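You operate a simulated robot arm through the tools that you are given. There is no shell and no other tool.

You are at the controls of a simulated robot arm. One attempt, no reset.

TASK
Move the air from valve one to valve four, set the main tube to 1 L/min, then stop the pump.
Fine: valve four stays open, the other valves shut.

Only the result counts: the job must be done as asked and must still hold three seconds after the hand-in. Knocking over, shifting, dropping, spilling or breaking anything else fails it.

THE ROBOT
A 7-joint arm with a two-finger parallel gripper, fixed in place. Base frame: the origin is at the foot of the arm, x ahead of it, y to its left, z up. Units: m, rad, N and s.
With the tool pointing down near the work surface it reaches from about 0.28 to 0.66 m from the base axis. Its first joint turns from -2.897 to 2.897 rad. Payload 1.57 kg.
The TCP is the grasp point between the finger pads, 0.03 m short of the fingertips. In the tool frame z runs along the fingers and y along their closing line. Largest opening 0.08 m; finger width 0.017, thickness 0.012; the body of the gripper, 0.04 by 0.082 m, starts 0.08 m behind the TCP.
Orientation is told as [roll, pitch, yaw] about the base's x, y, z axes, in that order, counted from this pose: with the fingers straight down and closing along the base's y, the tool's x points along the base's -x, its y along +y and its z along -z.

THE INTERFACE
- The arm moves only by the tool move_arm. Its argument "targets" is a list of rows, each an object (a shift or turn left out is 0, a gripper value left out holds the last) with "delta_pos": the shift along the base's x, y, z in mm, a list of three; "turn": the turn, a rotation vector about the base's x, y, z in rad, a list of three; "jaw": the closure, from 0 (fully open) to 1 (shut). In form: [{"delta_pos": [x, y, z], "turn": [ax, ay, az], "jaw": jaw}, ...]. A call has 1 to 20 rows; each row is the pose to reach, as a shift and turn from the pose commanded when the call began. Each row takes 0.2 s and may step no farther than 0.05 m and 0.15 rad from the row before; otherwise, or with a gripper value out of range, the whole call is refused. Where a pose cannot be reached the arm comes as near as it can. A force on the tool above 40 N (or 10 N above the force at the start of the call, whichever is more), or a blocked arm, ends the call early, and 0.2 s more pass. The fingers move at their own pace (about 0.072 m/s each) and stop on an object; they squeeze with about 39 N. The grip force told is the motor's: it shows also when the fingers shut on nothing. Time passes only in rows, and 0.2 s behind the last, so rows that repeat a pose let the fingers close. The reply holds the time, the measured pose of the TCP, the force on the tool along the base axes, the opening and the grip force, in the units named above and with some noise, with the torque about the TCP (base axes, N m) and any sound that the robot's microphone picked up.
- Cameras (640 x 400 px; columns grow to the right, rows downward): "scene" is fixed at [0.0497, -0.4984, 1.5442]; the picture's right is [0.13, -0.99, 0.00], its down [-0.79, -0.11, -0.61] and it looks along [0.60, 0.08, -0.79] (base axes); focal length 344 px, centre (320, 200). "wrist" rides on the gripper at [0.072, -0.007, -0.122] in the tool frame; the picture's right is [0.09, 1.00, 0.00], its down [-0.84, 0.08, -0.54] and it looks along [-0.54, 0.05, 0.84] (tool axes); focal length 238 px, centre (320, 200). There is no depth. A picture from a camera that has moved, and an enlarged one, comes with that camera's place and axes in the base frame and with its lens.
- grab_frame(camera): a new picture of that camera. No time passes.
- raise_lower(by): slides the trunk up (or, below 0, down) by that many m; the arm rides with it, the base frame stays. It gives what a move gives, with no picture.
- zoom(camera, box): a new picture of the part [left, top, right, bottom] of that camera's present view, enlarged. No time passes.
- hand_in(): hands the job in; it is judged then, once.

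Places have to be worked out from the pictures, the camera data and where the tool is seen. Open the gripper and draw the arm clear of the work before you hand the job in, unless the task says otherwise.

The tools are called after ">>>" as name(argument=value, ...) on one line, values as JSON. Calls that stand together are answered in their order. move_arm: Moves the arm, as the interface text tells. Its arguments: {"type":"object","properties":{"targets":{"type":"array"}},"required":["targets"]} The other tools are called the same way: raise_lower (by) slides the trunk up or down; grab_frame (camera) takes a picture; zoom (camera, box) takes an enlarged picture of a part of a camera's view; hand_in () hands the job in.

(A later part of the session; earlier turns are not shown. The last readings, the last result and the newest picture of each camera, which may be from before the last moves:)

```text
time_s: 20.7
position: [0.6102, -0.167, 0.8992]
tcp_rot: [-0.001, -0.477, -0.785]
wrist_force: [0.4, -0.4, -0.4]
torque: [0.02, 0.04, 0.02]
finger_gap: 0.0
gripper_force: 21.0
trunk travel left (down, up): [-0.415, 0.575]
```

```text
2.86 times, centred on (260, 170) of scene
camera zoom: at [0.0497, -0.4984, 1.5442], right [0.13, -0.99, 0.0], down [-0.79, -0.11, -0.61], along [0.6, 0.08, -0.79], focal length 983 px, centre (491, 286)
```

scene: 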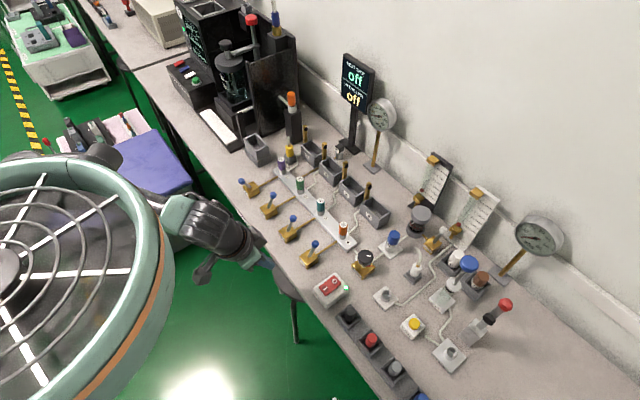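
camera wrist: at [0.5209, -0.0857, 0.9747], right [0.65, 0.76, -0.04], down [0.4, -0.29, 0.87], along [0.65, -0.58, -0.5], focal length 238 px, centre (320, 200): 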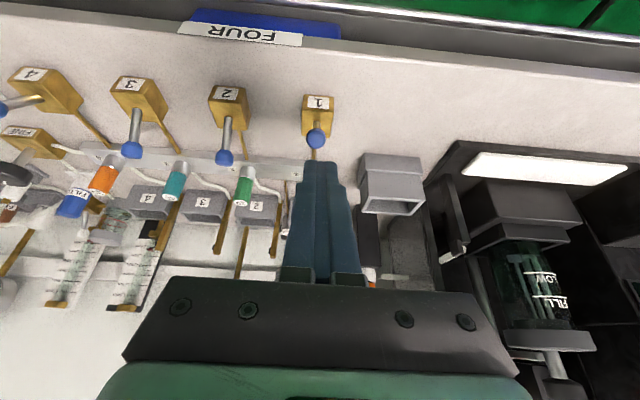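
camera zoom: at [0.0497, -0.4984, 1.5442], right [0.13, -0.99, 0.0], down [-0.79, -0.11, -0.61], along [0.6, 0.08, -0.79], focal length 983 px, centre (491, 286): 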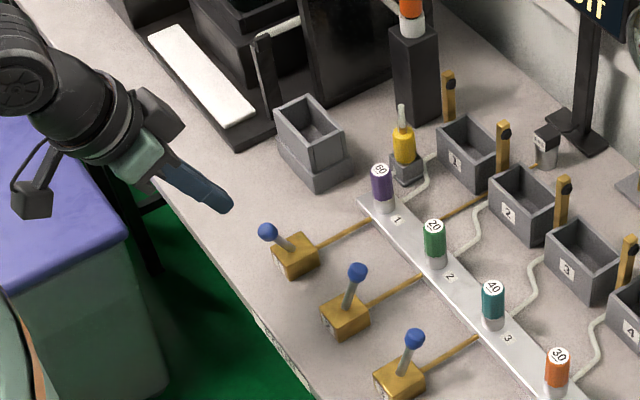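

The wrist camera confirms lever 1's ball at (0.640, −0.199, 0.814), and the tips are on its edge side. I'll descend to tip height ~0.80.

>>> move_arm(targets=[{"delta_pos": [-1, 1, -25], "jaw": 1}, {"delta_pos": [-2, 1, -50], "jaw": 1}, {"delta_pos": [-2, 1, -72], "jaw": 1}, {"delta_pos": [-2, 1, -72], "jaw": 1}])

>>> zoom(camera="wrist", box=[220, 0, 420, 200])

>>> zoom(camera="scene", box=[200, 120, 300, 220])

```text
time_s: 21.7
position: [0.6073, -0.1654, 0.8297]
tcp_rot: [0.001, -0.476, -0.787]
wrist_force: [0.8, 0.0, 0.0]
torque: [-0.03, 0.0, -0.02]
finger_gap: 0.0
gripper_force: 21.0
trunk travel left (down, up): [-0.415, 0.575]
```

```text
2.00 times, centred on (320, 100) of wrist
camera zoom: at [0.5182, -0.0856, 0.9035], right [0.65, 0.76, -0.04], down [0.4, -0.29, 0.87], along [0.65, -0.58, -0.5], focal length 477 px, centre (320, 400)
```

zoom: 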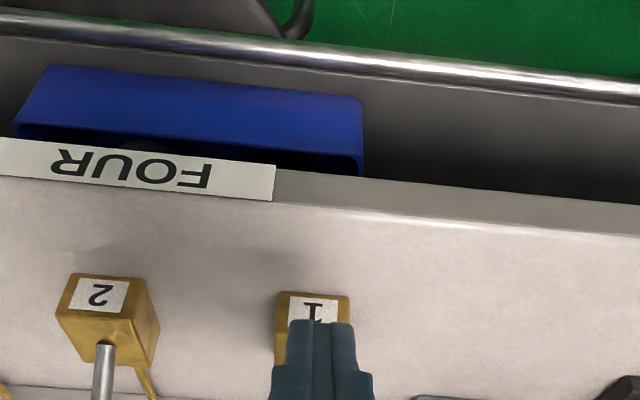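

```text
4.00 times, centred on (250, 170) of scene
camera zoom: at [0.0497, -0.4984, 1.5442], right [0.13, -0.99, 0.0], down [-0.79, -0.11, -0.61], along [0.6, 0.08, -0.79], focal length 1376 px, centre (600, 320)
```

zoom: 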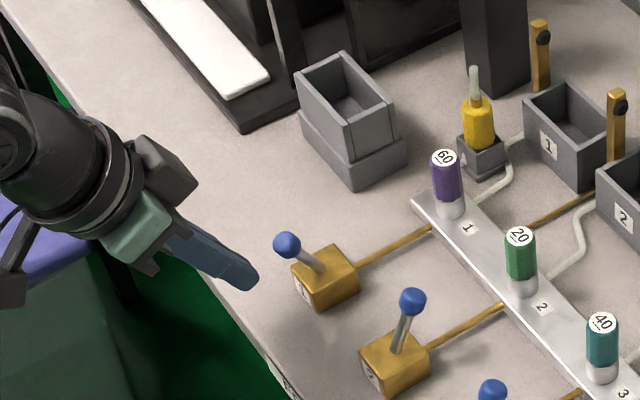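

The tips line up with lever 1. Now I'll push it toward the wall in small steps.

>>> move_arm(targets=[{"delta_pos": [6, -6, 0], "jaw": 1}, {"delta_pos": [12, -12, 0], "jaw": 1}, {"delta_pos": [18, -18, 0], "jaw": 1}, {"delta_pos": [24, -24, 0], "jaw": 1}, {"delta_pos": [30, -30, 0], "jaw": 1}, {"delta_pos": [36, -36, 0], "jaw": 1}])

>>> zoom(camera="wrist", box=[220, 0, 420, 200])

>>> zoom(camera="scene", box=[200, 120, 300, 220])

>>> zoom(camera="scene", box=[412, 170, 445, 205])

```text
time_s: 23.1
position: [0.6236, -0.1848, 0.8285]
tcp_rot: [-0.001, -0.479, -0.787]
wrist_force: [-0.7, 0.2, -0.4]
torque: [0.0, 0.03, 0.03]
finger_gap: 0.0002
gripper_force: 21.4
out of reach, approached as far as the arm can: row 4, 5, 6
trunk travel left (down, up): [-0.415, 0.575]
```

```text
2.00 times, centred on (320, 100) of wrist
camera zoom: at [0.5354, -0.1026, 0.9042], right [0.65, 0.76, -0.04], down [0.4, -0.29, 0.87], along [0.65, -0.58, -0.5], focal length 477 px, centre (320, 400)
```

zoom: 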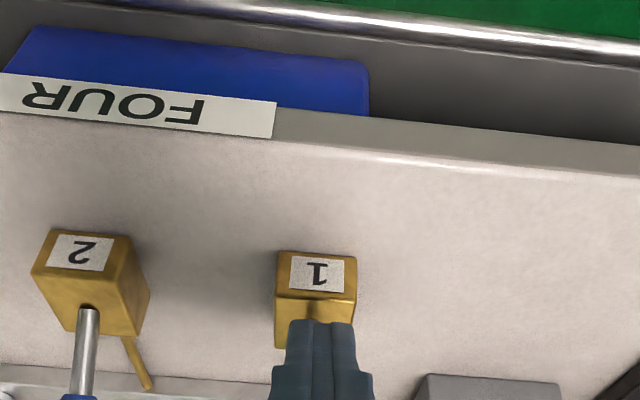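

```text
4.00 times, centred on (250, 170) of scene
camera zoom: at [0.0497, -0.4984, 1.5442], right [0.13, -0.99, 0.0], down [-0.79, -0.11, -0.61], along [0.6, 0.08, -0.79], focal length 1376 px, centre (600, 320)
```

zoom: 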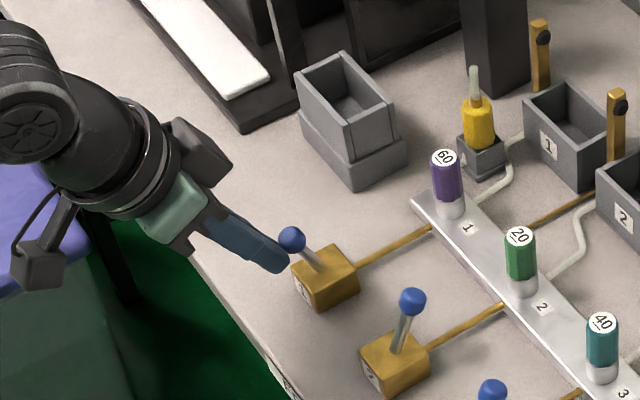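

```text
11.43 times, centred on (428, 188) of scene
camera zoom: at [0.0497, -0.4984, 1.5442], right [0.13, -0.99, 0.0], down [-0.79, -0.11, -0.61], along [0.6, 0.08, -0.79], focal length 3932 px, centre (-920, 343)
```

zoom: 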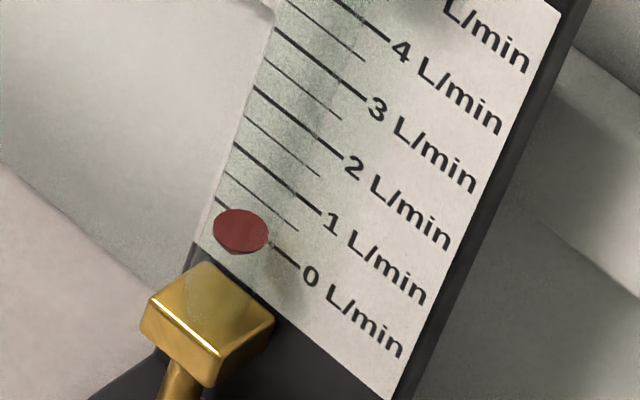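

The push stopped at a reach or joint limit: the tool's tilt direction is ~28° off the arm's radial plane here. I'll back off slightly and yaw the tool +0.45 rad so the tilt lies in the arm's plane, then continue the push.

>>> move_arm(targets=[{"delta_pos": [-9, 4, 0], "jaw": 1}, {"delta_pos": [-9, 4, 0], "turn": [0, 0, 0.15], "jaw": 1}, {"delta_pos": [-9, 4, 0], "turn": [0, 0, 0.3], "jaw": 1}, {"delta_pos": [-9, 4, 0], "turn": [0, 0, 0.45], "jaw": 1}, {"delta_pos": [-9, 4, 0], "turn": [0, 0, 0.45], "jaw": 1}])

>>> zoom(camera="scene", box=[200, 120, 300, 220])

>>> zoom(camera="wrist", box=[220, 0, 420, 200])

```text
time_s: 24.3
position: [0.6168, -0.1795, 0.8301]
tcp_rot: [0.003, -0.479, -0.336]
wrist_force: [0.5, 0.4, 0.3]
torque: [0.0, 0.0, 0.01]
finger_gap: 0.0001
gripper_force: 20.7
trunk travel left (down, up): [-0.415, 0.575]
```

```text
4.00 times, centred on (250, 170) of scene
camera zoom: at [0.0497, -0.4984, 1.5442], right [0.13, -0.99, 0.0], down [-0.79, -0.11, -0.61], along [0.6, 0.08, -0.79], focal length 1376 px, centre (600, 320)
```

zoom: 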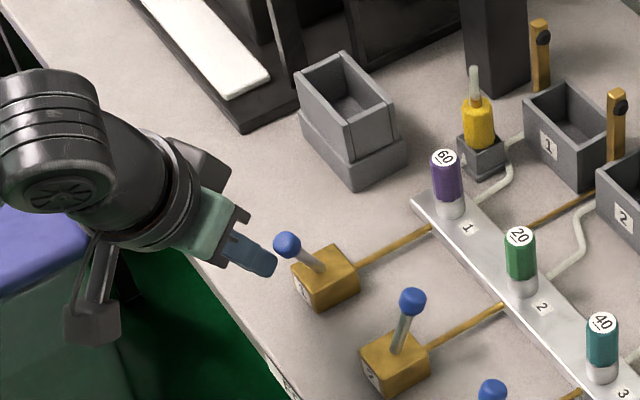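

```text
2.00 times, centred on (320, 100) of wrist
camera zoom: at [0.501, -0.1457, 0.9042], right [0.25, 0.97, -0.04], down [0.49, -0.09, 0.87], along [0.83, -0.24, -0.5], focal length 477 px, centre (320, 400)
```

zoom: 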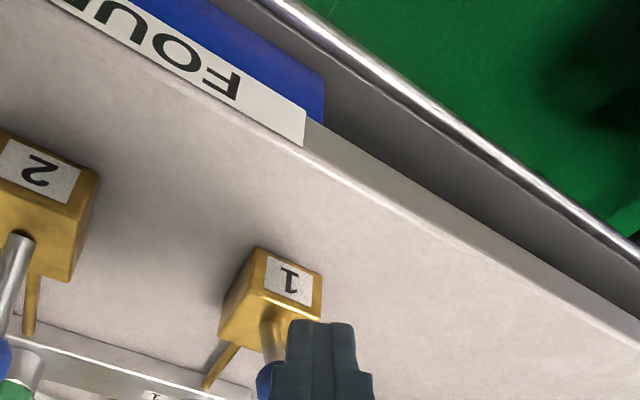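

The tool is now radial and the lever sprang back to its start, so it acts as a detent lever. I'll shift slightly along the bench to centre on the ball, then push toward the wall.

>>> move_arm(targets=[{"delta_pos": [-8.5, -8.5, 0], "jaw": 1}, {"delta_pos": [-2.5, -14.5, 0], "jaw": 1}, {"delta_pos": [3.5, -20.5, 0], "jaw": 1}, {"delta_pos": [9.5, -26.5, 0], "jaw": 1}, {"delta_pos": [15.5, -32.5, 0], "jaw": 1}, {"delta_pos": [21.5, -38.5, 0], "jaw": 1}])

>>> zoom(camera="scene", box=[200, 120, 300, 220])

>>> zoom(camera="wrist", box=[220, 0, 420, 200])

>>> zoom(camera="scene", box=[412, 170, 445, 205])

```text
time_s: 25.7
position: [0.6388, -0.2192, 0.8297]
tcp_rot: [0.001, -0.479, -0.336]
wrist_force: [0.0, 0.7, -0.3]
torque: [0.03, 0.02, 0.01]
finger_gap: 0.0001
gripper_force: 21.5
trunk travel left (down, up): [-0.415, 0.575]
```

```text
4.00 times, centred on (250, 170) of scene
camera zoom: at [0.0497, -0.4984, 1.5442], right [0.13, -0.99, 0.0], down [-0.79, -0.11, -0.61], along [0.6, 0.08, -0.79], focal length 1376 px, centre (600, 320)
```

zoom: 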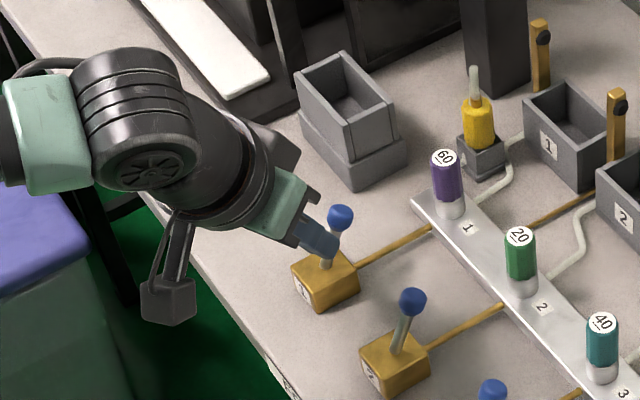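

```text
2.00 times, centred on (320, 100) of wrist
camera zoom: at [0.523, -0.1842, 0.904], right [0.25, 0.97, -0.04], down [0.49, -0.09, 0.87], along [0.83, -0.24, -0.5], focal length 477 px, centre (320, 400)
```

zoom: 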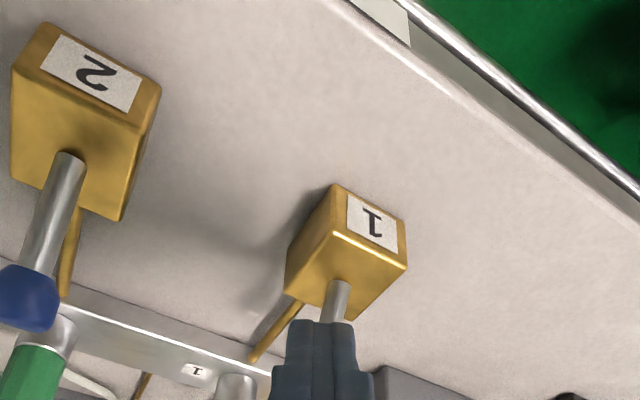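

```text
11.43 times, centred on (428, 188) of scene
camera zoom: at [0.0497, -0.4984, 1.5442], right [0.13, -0.99, 0.0], down [-0.79, -0.11, -0.61], along [0.6, 0.08, -0.79], focal length 3932 px, centre (-920, 343)
```

zoom: 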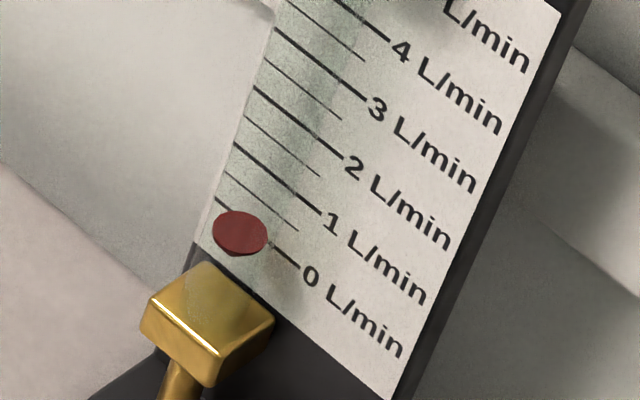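

Lever 1 now stands the same way as shut lever 2. I'll push a few mm more to check that it is against its stop.

>>> move_arm(targets=[{"delta_pos": [3, -3, 0], "jaw": 1}, {"delta_pos": [6, -6, 0], "jaw": 1}])

>>> zoom(camera="scene", box=[200, 120, 300, 220])

```text
time_s: 26.3
position: [0.6416, -0.223, 0.8298]
tcp_rot: [0.004, -0.469, -0.334]
wrist_force: [-23.1, 14.1, 7.8]
torque: [0.38, 0.41, 0.15]
finger_gap: 0.0
gripper_force: 21.2
trunk travel left (down, up): [-0.415, 0.575]
```

```text
4.00 times, centred on (250, 170) of scene
camera zoom: at [0.0497, -0.4984, 1.5442], right [0.13, -0.99, 0.0], down [-0.79, -0.11, -0.61], along [0.6, 0.08, -0.79], focal length 1376 px, centre (600, 320)
```

zoom: 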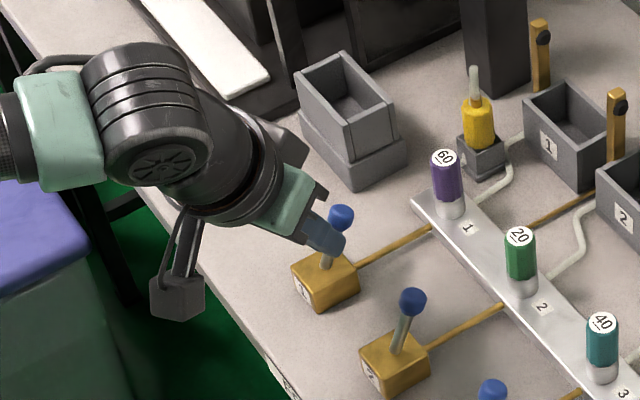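

Force rose to ~27 N, so lever 1 is hard against its shut stop. I'll back off, lift, and check that the lever stays put.

>>> move_arm(targets=[{"delta_pos": [-8, 8, 0], "jaw": 1}, {"delta_pos": [-20, 16, 5], "jaw": 1}, {"delta_pos": [-25, 20, 40], "jaw": 1}, {"delta_pos": [-30, 22, 80], "jaw": 1}, {"delta_pos": [-40, 0, 100], "jaw": 1}, {"delta_pos": [-60, -40, 110], "jaw": 1}])

>>> zoom(camera="scene", box=[200, 120, 340, 260])

>>> zoom(camera="scene", box=[395, 140, 505, 260])

```text
time_s: 27.7
position: [0.5859, -0.266, 0.9374]
tcp_rot: [0.0, -0.477, -0.334]
wrist_force: [-0.4, 0.4, -0.6]
torque: [0.03, -0.03, 0.0]
finger_gap: 0.0
gripper_force: 21.0
trunk travel left (down, up): [-0.415, 0.575]
```

```text
2.86 times, centred on (270, 190) of scene
camera zoom: at [0.0497, -0.4984, 1.5442], right [0.13, -0.99, 0.0], down [-0.79, -0.11, -0.61], along [0.6, 0.08, -0.79], focal length 983 px, centre (463, 229)
```

zoom: 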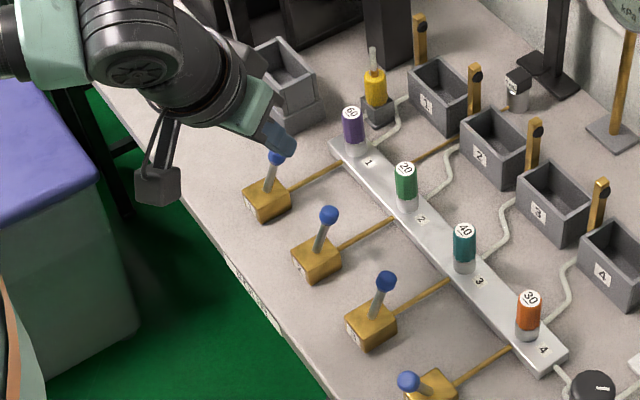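

```text
3.33 times, centred on (450, 200) of scene
camera zoom: at [0.0497, -0.4984, 1.5442], right [0.13, -0.99, 0.0], down [-0.79, -0.11, -0.61], along [0.6, 0.08, -0.79], focal length 1147 px, centre (-113, 200)
```

zoom: 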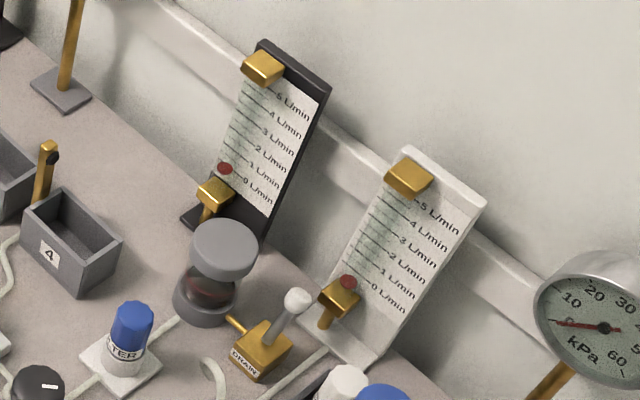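

All four levers look right: 1, 2 and 3 shut, 4 open. Next I'll move to the FINE knob (top at about (0.446, −0.552, 0.82)), opening the gripper partway and aligning the tool radially.

>>> move_arm(targets=[{"delta_pos": [-26, -34, 5], "turn": [0, 0, -0.08], "jaw": 1}, {"delta_pos": [-52, -68, 10], "turn": [0, 0, -0.16], "jaw": 1}, {"delta_pos": [-78, -103, 15], "turn": [0, 0, -0.24], "jaw": 0.6}, {"delta_pos": [-103, -137, 15], "turn": [0, 0, -0.32], "jaw": 0.2}, {"delta_pos": [-128, -171, 15], "turn": [0, 0, -0.4], "jaw": 0.2}, {"delta_pos": [-153, -206, 15], "turn": [0, 0, -0.48], "jaw": 0.2}, {"delta_pos": [-178, -240, 15], "turn": [0, 0, -0.558], "jaw": 0.2}, {"delta_pos": [-178, -240, 15], "turn": [0, 0, -0.558], "jaw": 0.2}])

>>> grab_frame(camera="wrist")

>>> zoom(camera="scene", box=[280, 190, 440, 310])

```text
time_s: 29.5
position: [0.4053, -0.5049, 0.9529]
tcp_rot: [0.002, -0.477, -0.892]
wrist_force: [0.6, 0.2, 0.1]
torque: [0.0, -0.03, -0.01]
finger_gap: 0.0638
gripper_force: 0.0
trunk travel left (down, up): [-0.415, 0.575]
```

```text
taken
camera wrist: at [0.3253, -0.4144, 1.0271], right [0.73, 0.69, -0.04], down [0.37, -0.34, 0.87], along [0.58, -0.64, -0.5], focal length 238 px, centre (320, 200)
```

wrist: 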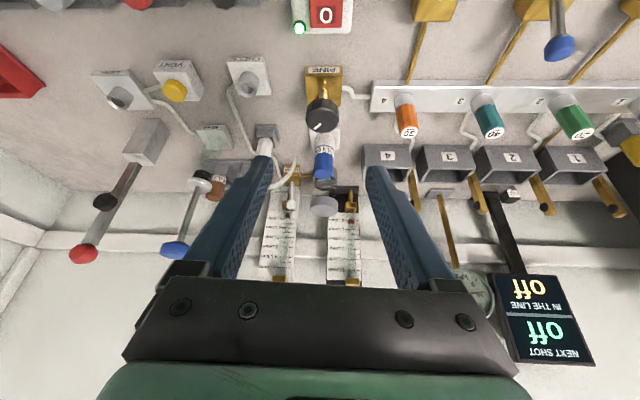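

```text
3.33 times, centred on (360, 250) of scene
camera zoom: at [0.0497, -0.4984, 1.5442], right [0.13, -0.99, 0.0], down [-0.79, -0.11, -0.61], along [0.6, 0.08, -0.79], focal length 1147 px, centre (187, 33)
```

zoom: 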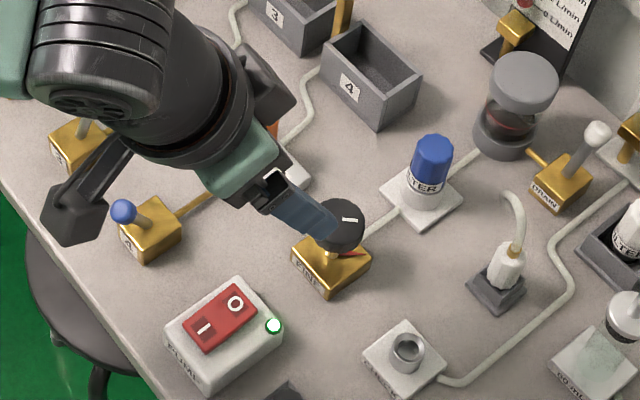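

Both flow tubes are visible between the open fingers here. I'll zoom in on them and on the knob for a more frontal reading and better geometry.

>>> zoom(camera="wrist", box=[255, 180, 375, 290])

>>> zoom(camera="wrist", box=[285, 50, 365, 140])

>>> zoom(camera="wrist", box=[320, 190, 370, 240])

>>> zoom(camera="wrist", box=[290, 0, 350, 40])

```text
3.64 times, centred on (315, 235) of wrist
camera zoom: at [0.3253, -0.4144, 1.0271], right [0.73, 0.69, -0.04], down [0.37, -0.34, 0.87], along [0.58, -0.64, -0.5], focal length 867 px, centre (338, 73)
```

zoom: 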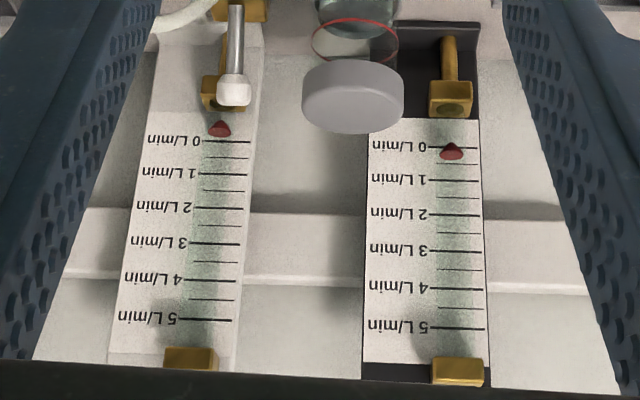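

```text
4.44 times, centred on (325, 95) of wrist
camera zoom: at [0.3253, -0.4144, 1.0271], right [0.73, 0.69, -0.04], down [0.37, -0.34, 0.87], along [0.58, -0.64, -0.5], focal length 1059 px, centre (298, 667)
```

zoom: 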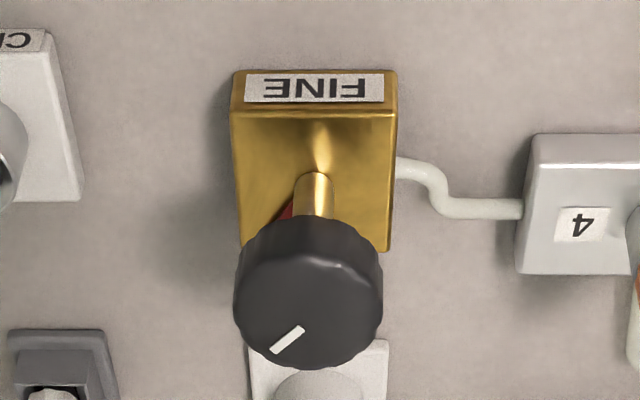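

```text
8.00 times, centred on (345, 215) of wrist
camera zoom: at [0.3253, -0.4144, 1.0271], right [0.73, 0.69, -0.04], down [0.37, -0.34, 0.87], along [0.58, -0.64, -0.5], focal length 1907 px, centre (120, 80)
```

zoom: 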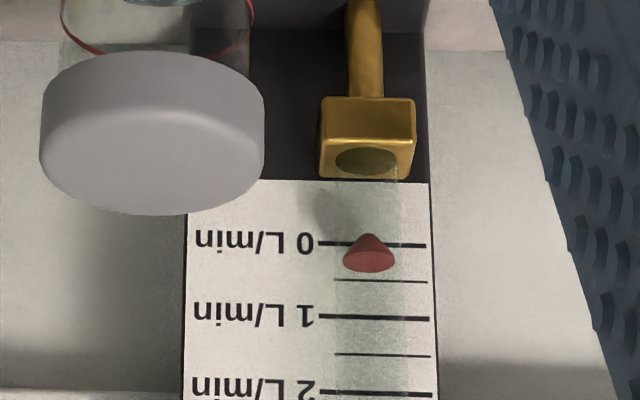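

```text
10.00 times, centred on (320, 20) of wrist
camera zoom: at [0.3253, -0.4144, 1.0271], right [0.73, 0.69, -0.04], down [0.37, -0.34, 0.87], along [0.58, -0.64, -0.5], focal length 2384 px, centre (320, 2000)
```

zoom: 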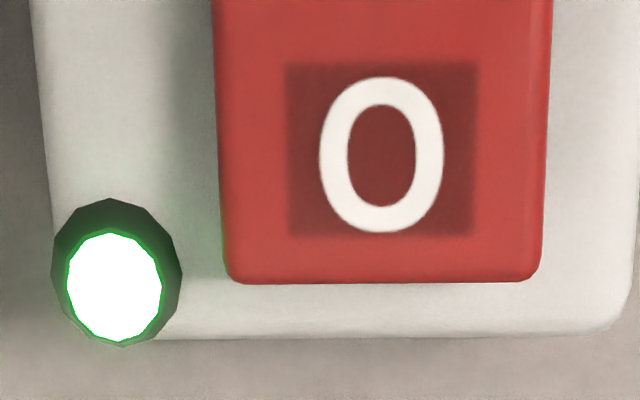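

In this more frontal view the black float sits at about 0.3–0.5 (some parallax) and the white one at 0. The two cameras agree on the knob: axis at (0.4465, −0.5515), knob spanning z 0.805–0.82 and about 37 mm across. I'll pre-position along the tool axis with the jaw narrowed to 5 cm.

>>> move_arm(targets=[{"delta_pos": [8, -7, -31], "jaw": 0.375}, {"delta_pos": [15.7, -14.9, -62], "jaw": 0.375}, {"delta_pos": [15.7, -14.9, -62], "jaw": 0.375}])

>>> grab_frame(camera="wrist")

>>> zoom(camera="scene", box=[320, 210, 420, 300])

```text
time_s: 30.3
position: [0.4217, -0.5202, 0.8903]
tcp_rot: [0.001, -0.479, -0.892]
wrist_force: [0.4, 0.2, 0.6]
torque: [-0.01, 0.02, -0.02]
finger_gap: 0.05
gripper_force: 0.0
trunk travel left (down, up): [-0.415, 0.575]
```

```text
taken
camera wrist: at [0.3409, -0.4301, 0.9652], right [0.72, 0.69, -0.04], down [0.37, -0.34, 0.87], along [0.58, -0.64, -0.5], focal length 238 px, centre (320, 200)
```

wrist: 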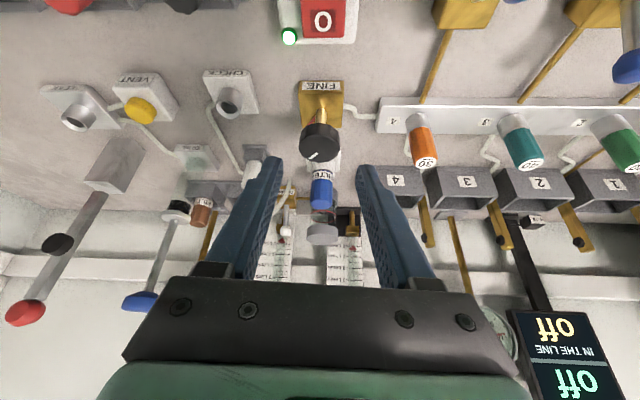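

```text
4.44 times, centred on (370, 255) of scene
camera zoom: at [0.0497, -0.4984, 1.5442], right [0.13, -0.99, 0.0], down [-0.79, -0.11, -0.61], along [0.6, 0.08, -0.79], focal length 1529 px, centre (98, -44)
```

zoom: 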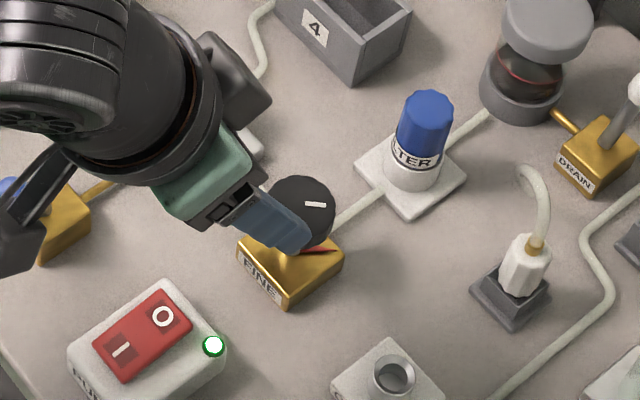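

The knob is centred between the fingers. Advancing along the tool axis until it sits between the pads.

>>> move_arm(targets=[{"delta_pos": [8, -10, -24], "jaw": 0.375}, {"delta_pos": [16, -20, -48], "jaw": 0.375}, {"delta_pos": [23, -28.5, -70], "jaw": 0.375}, {"delta_pos": [23, -28.5, -70], "jaw": 0.375}])

>>> zoom(camera="wrist", box=[220, 60, 420, 240])

>>> zoom(camera="scene", box=[330, 220, 410, 290])

```text
time_s: 31.3
position: [0.4453, -0.5481, 0.8215]
tcp_rot: [0.001, -0.478, -0.894]
wrist_force: [0.4, -0.1, 0.7]
torque: [0.0, 0.04, 0.0]
finger_gap: 0.05
gripper_force: 0.0
trunk travel left (down, up): [-0.415, 0.575]
```

```text
2.22 times, centred on (320, 150) of wrist
camera zoom: at [0.365, -0.4574, 0.896], right [0.72, 0.69, -0.04], down [0.37, -0.34, 0.87], along [0.58, -0.64, -0.5], focal length 530 px, centre (320, 311)
```

zoom: 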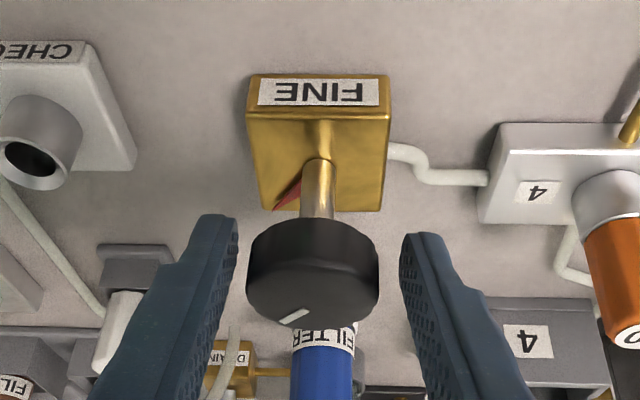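

```text
5.71 times, centred on (370, 255) of scene
camera zoom: at [0.0497, -0.4984, 1.5442], right [0.13, -0.99, 0.0], down [-0.79, -0.11, -0.61], along [0.6, 0.08, -0.79], focal length 1966 px, centre (34, -114)
```

zoom: 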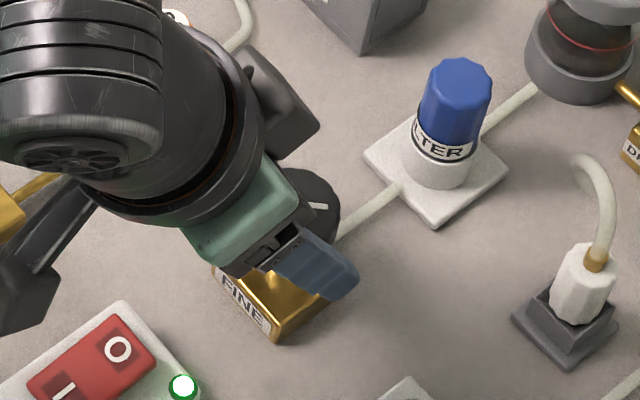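

The knob sits between the pads. Closing the fingers on it now.

>>> move_arm(targets=[{"jaw": 0.6}, {"jaw": 1}, {"jaw": 1}])

>>> zoom(camera="wrist", box=[220, 60, 420, 240])

```text
time_s: 32.1
position: [0.4441, -0.5481, 0.822]
tcp_rot: [-0.002, -0.478, -0.894]
wrist_force: [-4.8, -4.1, -1.6]
torque: [-0.44, -0.12, -0.08]
finger_gap: 0.0375
gripper_force: 43.8
trunk travel left (down, up): [-0.415, 0.575]
```

```text
2.22 times, centred on (320, 150) of wrist
camera zoom: at [0.3638, -0.4582, 0.8959], right [0.73, 0.69, -0.04], down [0.37, -0.34, 0.87], along [0.58, -0.64, -0.5], focal length 530 px, centre (320, 311)
```

zoom: 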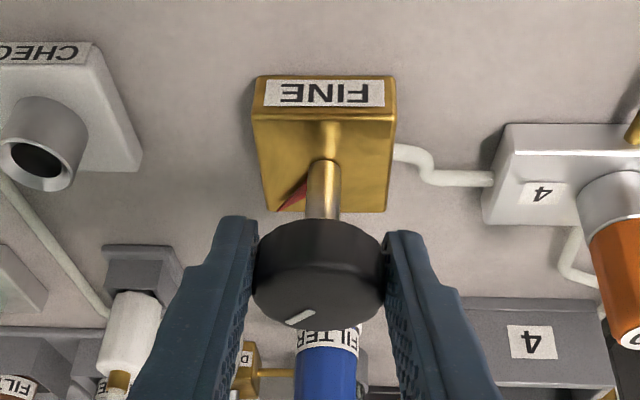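

Grip is firm (37.5 mm gap, 44 N). I'll try turning 0.2 rad counter-clockwise seen from above and watch the black tube.

>>> move_arm(targets=[{"delta_pos": [-1, -0.8, 0], "turn": [0, 0, 0.07], "jaw": 1}, {"delta_pos": [-1, -0.8, 0], "turn": [0, 0, 0.14], "jaw": 1}, {"delta_pos": [-1, -0.8, 0], "turn": [0, 0, 0.2], "jaw": 1}, {"delta_pos": [-1, -0.8, 0], "turn": [0, 0, 0.2], "jaw": 1}])

>>> zoom(camera="scene", box=[412, 170, 445, 205])

>>> zoom(camera="scene", box=[330, 220, 410, 290])

>>> zoom(camera="wrist", box=[220, 60, 420, 240])

```text
time_s: 33.1
position: [0.4423, -0.5502, 0.8218]
tcp_rot: [0.0, -0.478, -0.693]
wrist_force: [-5.6, -7.5, -1.9]
torque: [-0.3, 0.08, -0.08]
finger_gap: 0.0375
gripper_force: 43.2
trunk travel left (down, up): [-0.415, 0.575]
```

```text
11.43 times, centred on (428, 188) of scene
camera zoom: at [0.0497, -0.4984, 1.5442], right [0.13, -0.99, 0.0], down [-0.79, -0.11, -0.61], along [0.6, 0.08, -0.79], focal length 3932 px, centre (-920, 343)
```

zoom: 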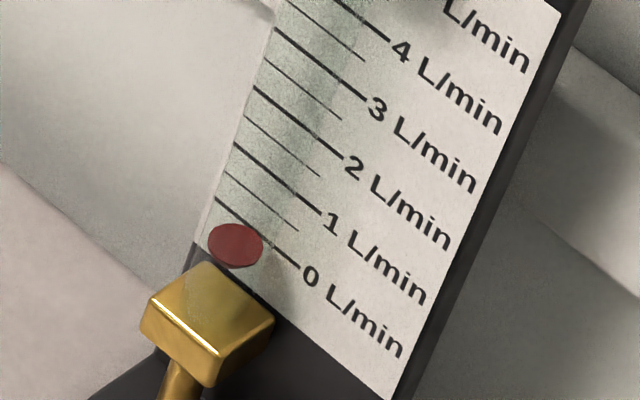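

```text
5.71 times, centred on (370, 255) of scene
camera zoom: at [0.0497, -0.4984, 1.5442], right [0.13, -0.99, 0.0], down [-0.79, -0.11, -0.61], along [0.6, 0.08, -0.79], focal length 1966 px, centre (34, -114)
```

zoom: 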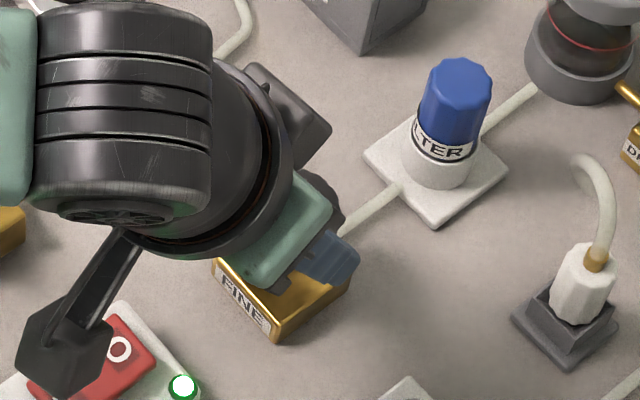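

```text
2.22 times, centred on (320, 150) of wrist
camera zoom: at [0.3463, -0.4773, 0.896], right [0.57, 0.82, -0.04], down [0.43, -0.26, 0.87], along [0.7, -0.51, -0.5], focal length 530 px, centre (320, 311)
```

zoom: 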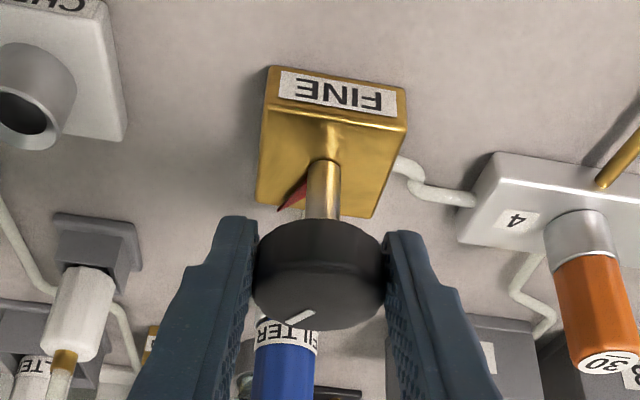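

Counter-clockwise lowers the flow by about 0.26 L/min per 0.2 rad, and the red pointer turns with the knob. So clockwise opens it: I'll turn back and 0.2 rad past the starting angle, then look again.

>>> move_arm(targets=[{"delta_pos": [0, 0, 0], "turn": [0, 0, -0.08], "jaw": 1}, {"delta_pos": [0, 0, 0], "turn": [0, 0, -0.16], "jaw": 1}, {"delta_pos": [0, 0, 0], "turn": [0, 0, -0.24], "jaw": 1}, {"delta_pos": [0, 0, 0], "turn": [0, 0, -0.32], "jaw": 1}, {"delta_pos": [0, 0, 0], "turn": [0, 0, -0.4], "jaw": 1}, {"delta_pos": [0, 0, 0], "turn": [0, 0, -0.4], "jaw": 1}])

>>> zoom(camera="scene", box=[412, 170, 445, 205])

>>> zoom(camera="wrist", box=[220, 60, 420, 240])

>>> grab_frame(camera="wrist")

```text
time_s: 34.5
position: [0.445, -0.5477, 0.8218]
tcp_rot: [0.001, -0.477, -1.094]
wrist_force: [-1.1, -0.9, -6.1]
torque: [-0.35, -0.45, 0.0]
finger_gap: 0.0376
gripper_force: 43.5
trunk travel left (down, up): [-0.415, 0.575]
```

```text
11.43 times, centred on (428, 188) of scene
camera zoom: at [0.0497, -0.4984, 1.5442], right [0.13, -0.99, 0.0], down [-0.79, -0.11, -0.61], along [0.6, 0.08, -0.79], focal length 3932 px, centre (-920, 343)
```

zoom: 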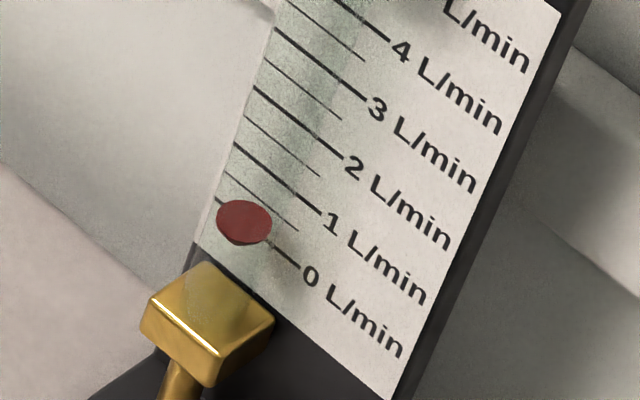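

```text
2.22 times, centred on (320, 150) of wrist
camera zoom: at [0.3841, -0.4436, 0.8963], right [0.85, 0.53, -0.04], down [0.29, -0.4, 0.87], along [0.44, -0.74, -0.5], focal length 530 px, centre (320, 311)
```

zoom: 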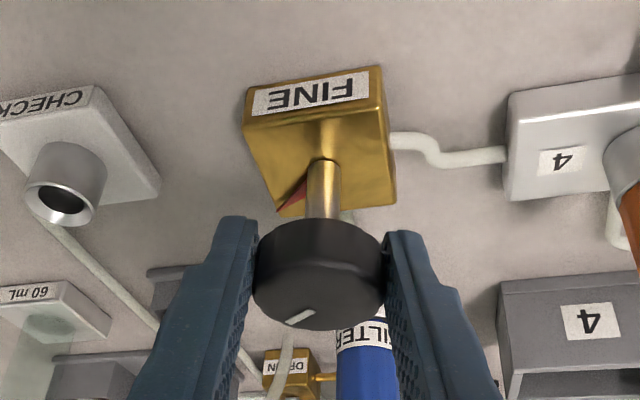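

```text
taken
camera wrist: at [0.3841, -0.4436, 0.8963], right [0.85, 0.53, -0.04], down [0.29, -0.4, 0.87], along [0.44, -0.74, -0.5], focal length 238 px, centre (320, 200)
```

wrist: 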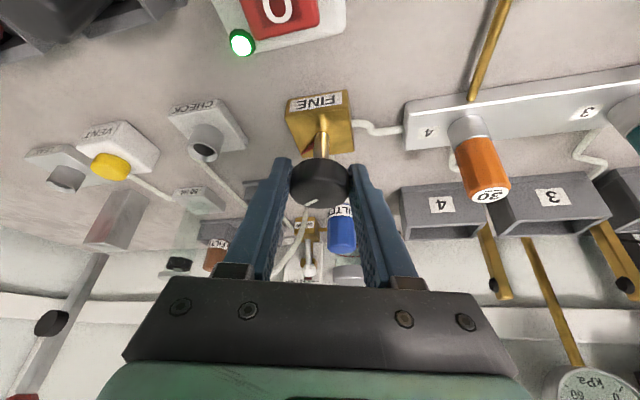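

The flow rises clockwise. I'll wait a moment to check for lag, and zoom the white tube (idle, so its float is at 0) at the same scale as a parallax reference.

>>> move_arm(targets=[{"jaw": 1}, {"jaw": 1}, {"jaw": 1}, {"jaw": 1}])

>>> zoom(camera="scene", box=[412, 170, 445, 205])

>>> zoom(camera="scene", box=[444, 206, 477, 241])

```text
time_s: 35.5
position: [0.4452, -0.5487, 0.8217]
tcp_rot: [0.002, -0.477, -1.093]
wrist_force: [4.1, 3.5, -6.6]
torque: [0.33, 0.02, 0.04]
finger_gap: 0.0375
gripper_force: 43.3
trunk travel left (down, up): [-0.415, 0.575]
```

```text
11.43 times, centred on (428, 188) of scene
camera zoom: at [0.0497, -0.4984, 1.5442], right [0.13, -0.99, 0.0], down [-0.79, -0.11, -0.61], along [0.6, 0.08, -0.79], focal length 3932 px, centre (-920, 343)
```

zoom: 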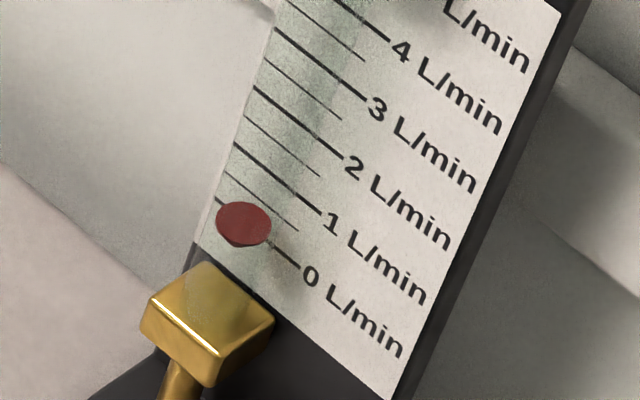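

```text
11.43 times, centred on (460, 224) of scene
camera zoom: at [0.0497, -0.4984, 1.5442], right [0.13, -0.99, 0.0], down [-0.79, -0.11, -0.61], along [0.6, 0.08, -0.79], focal length 3932 px, centre (-1286, -69)
```

zoom: 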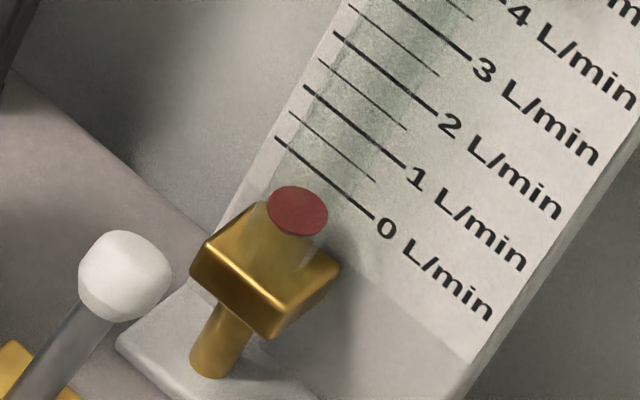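

Using the white float as the zero reference, the black tube now reads about 0.67 L/min (it was about 0.5 at the start). I need roughly 0.3 rad more clockwise, so I'll turn 0.2 rad first.

>>> move_arm(targets=[{"turn": [0, 0, -0.07], "jaw": 1}, {"turn": [0, 0, -0.14], "jaw": 1}, {"turn": [0, 0, -0.2], "jaw": 1}, {"turn": [0, 0, -0.2], "jaw": 1}, {"turn": [0, 0, -0.2], "jaw": 1}])

>>> zoom(camera="scene", box=[412, 170, 445, 205])

>>> zoom(camera="wrist", box=[220, 60, 420, 240])

```text
time_s: 36.7
position: [0.4458, -0.5472, 0.8225]
tcp_rot: [0.003, -0.48, -1.229]
wrist_force: [13.7, 6.1, -7.1]
torque: [0.86, -0.12, 0.11]
finger_gap: 0.0375
gripper_force: 43.1
out of reach, approached as far as the arm can: row 3, 4, 5
trunk travel left (down, up): [-0.415, 0.575]
```

```text
11.43 times, centred on (428, 188) of scene
camera zoom: at [0.0497, -0.4984, 1.5442], right [0.13, -0.99, 0.0], down [-0.79, -0.11, -0.61], along [0.6, 0.08, -0.79], focal length 3932 px, centre (-920, 343)
```

zoom: 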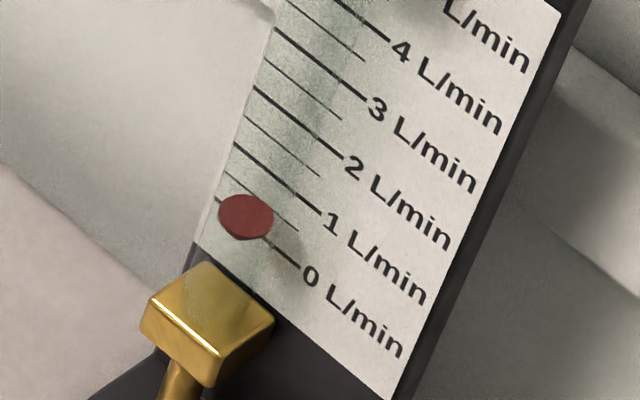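

```text
2.22 times, centred on (320, 150) of wrist
camera zoom: at [0.3996, -0.4357, 0.8961], right [0.91, 0.41, -0.04], down [0.24, -0.44, 0.87], along [0.34, -0.8, -0.5], focal length 530 px, centre (320, 311)
```

zoom: 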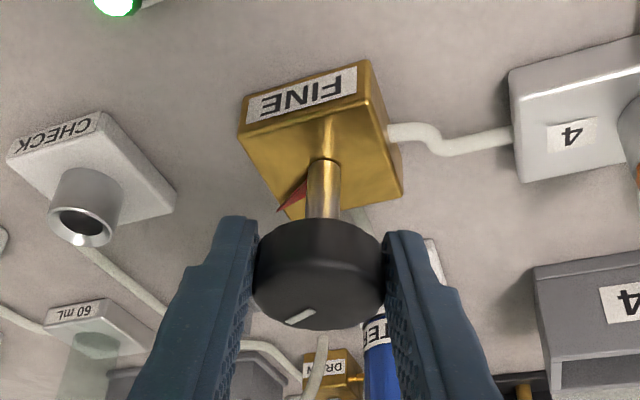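

The turn hit the arm's limit at yaw −1.23. The reading is now about 0.80, so I need roughly 0.2 rad more. I'll release, swing the gripper back around the knob, and regrip.

>>> move_arm(targets=[{"jaw": 0.6}, {"jaw": 0.375}, {"jaw": 0.375}])

>>> zoom(camera="wrist", box=[220, 60, 420, 240])

>>> zoom(camera="scene", box=[412, 170, 445, 205])

```text
time_s: 37.5
position: [0.4422, -0.5484, 0.8235]
tcp_rot: [0.0, -0.479, -1.233]
wrist_force: [1.0, -0.1, -0.2]
torque: [0.0, -0.01, 0.04]
finger_gap: 0.0499
gripper_force: 0.0
trunk travel left (down, up): [-0.415, 0.575]
```

```text
2.22 times, centred on (320, 150) of wrist
camera zoom: at [0.396, -0.4373, 0.8974], right [0.91, 0.41, -0.04], down [0.24, -0.44, 0.87], along [0.33, -0.8, -0.5], focal length 530 px, centre (320, 311)
```

zoom: 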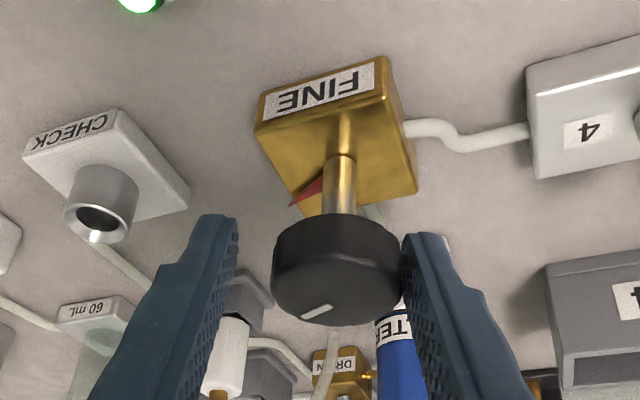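

```text
11.43 times, centred on (428, 188) of scene
camera zoom: at [0.0497, -0.4984, 1.5442], right [0.13, -0.99, 0.0], down [-0.79, -0.11, -0.61], along [0.6, 0.08, -0.79], focal length 3932 px, centre (-920, 343)
```

zoom: 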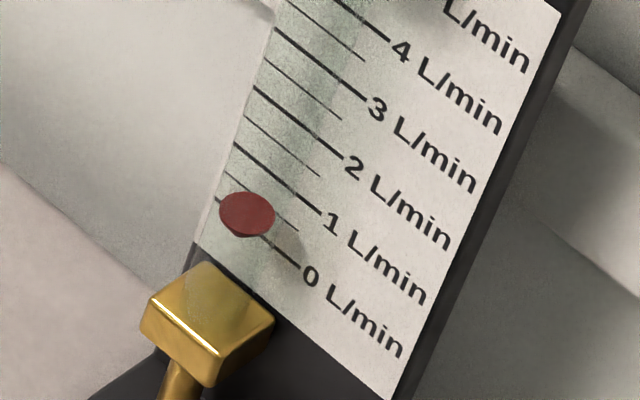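

Releasing left the float at about 0.84. The knob now sits ~4 mm off-centre between the fingers, so I'll recentre and swing the gripper back +0.45 rad without touching it.

>>> move_arm(targets=[{"delta_pos": [3.6, 0.9, -1], "jaw": 0.375}, {"delta_pos": [3.2, 0.6, -1], "turn": [0, 0, 0.15], "jaw": 0.375}, {"delta_pos": [2.7, 0.3, -1], "turn": [0, 0, 0.3], "jaw": 0.375}, {"delta_pos": [2.2, 0, -1], "turn": [0, 0, 0.45], "jaw": 0.375}, {"delta_pos": [2.2, 0, -1], "turn": [0, 0, 0.45], "jaw": 0.375}])

>>> zoom(camera="wrist", box=[220, 60, 420, 240])

>>> zoom(camera="scene", box=[412, 170, 445, 205])

```text
time_s: 38.7
position: [0.4457, -0.5482, 0.8217]
tcp_rot: [0.002, -0.482, -0.78]
wrist_force: [0.2, -0.4, -0.7]
torque: [0.01, 0.01, 0.02]
finger_gap: 0.0501
gripper_force: 0.0
out of reach, approached as far as the arm can: row 1
trunk travel left (down, up): [-0.415, 0.575]
```

```text
2.22 times, centred on (320, 150) of wrist
camera zoom: at [0.356, -0.4678, 0.8957], right [0.64, 0.77, -0.04], down [0.4, -0.29, 0.87], along [0.65, -0.57, -0.5], focal length 530 px, centre (320, 311)
```

zoom: 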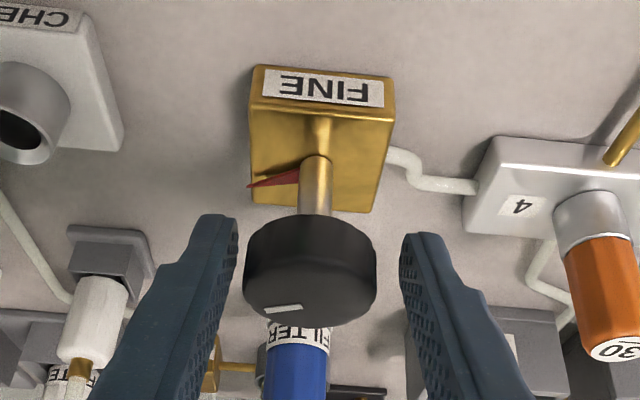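

```text
11.43 times, centred on (428, 188) of scene
camera zoom: at [0.0497, -0.4984, 1.5442], right [0.13, -0.99, 0.0], down [-0.79, -0.11, -0.61], along [0.6, 0.08, -0.79], focal length 3932 px, centre (-920, 343)
```

zoom: 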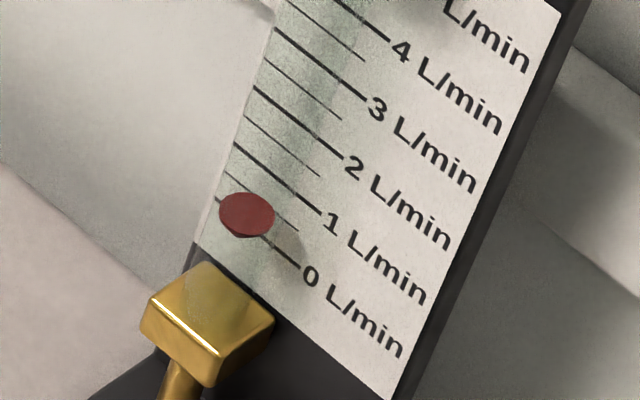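

The knob setting was undisturbed. I'll shift ~2 mm to centre, grip, and turn 0.15 rad clockwise.

>>> move_arm(targets=[{"delta_pos": [-1.7, -1.7, 0], "jaw": 0.375}, {"delta_pos": [-1.7, -1.7, 0], "jaw": 0.7}, {"delta_pos": [-1.7, -1.7, 0], "jaw": 1}, {"delta_pos": [-1.7, -1.7, 0], "jaw": 1}, {"delta_pos": [-1.6, -1.6, 0], "turn": [0, 0, -0.05], "jaw": 1}, {"delta_pos": [-1.5, -1.5, 0], "turn": [0, 0, -0.1], "jaw": 1}, {"delta_pos": [-1.3, -1.3, 0], "turn": [0, 0, -0.15], "jaw": 1}, {"delta_pos": [-1.3, -1.3, 0], "turn": [0, 0, -0.15], "jaw": 1}, {"delta_pos": [-1.3, -1.3, 0], "turn": [0, 0, -0.15], "jaw": 1}])

>>> zoom(camera="scene", box=[412, 170, 445, 205])

>>> zoom(camera="wrist", box=[220, 60, 420, 240])

```text
time_s: 40.7
position: [0.4452, -0.5508, 0.8209]
tcp_rot: [0.001, -0.479, -0.934]
wrist_force: [0.0, -1.0, -4.0]
torque: [-0.55, -0.39, -0.01]
finger_gap: 0.0373
gripper_force: 43.5
trunk travel left (down, up): [-0.415, 0.575]
```

```text
11.43 times, centred on (428, 188) of scene
camera zoom: at [0.0497, -0.4984, 1.5442], right [0.13, -0.99, 0.0], down [-0.79, -0.11, -0.61], along [0.6, 0.08, -0.79], focal length 3932 px, centre (-920, 343)
```

zoom: 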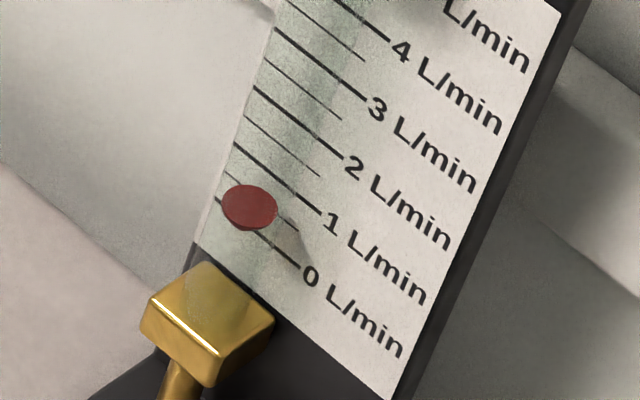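

```text
2.22 times, centred on (320, 150) of wrist
camera zoom: at [0.3682, -0.4566, 0.8955], right [0.75, 0.66, -0.04], down [0.36, -0.35, 0.87], along [0.56, -0.66, -0.5], focal length 530 px, centre (320, 311)
```

zoom: 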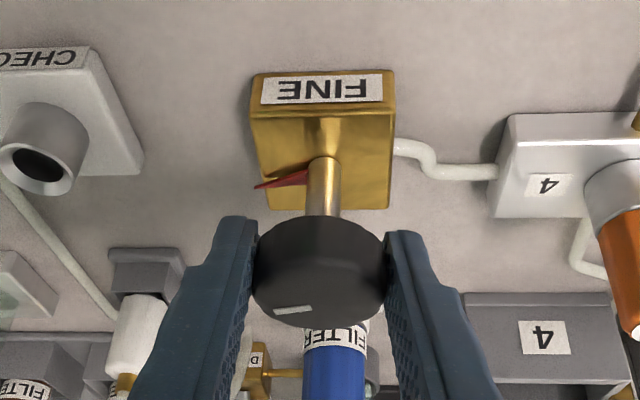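

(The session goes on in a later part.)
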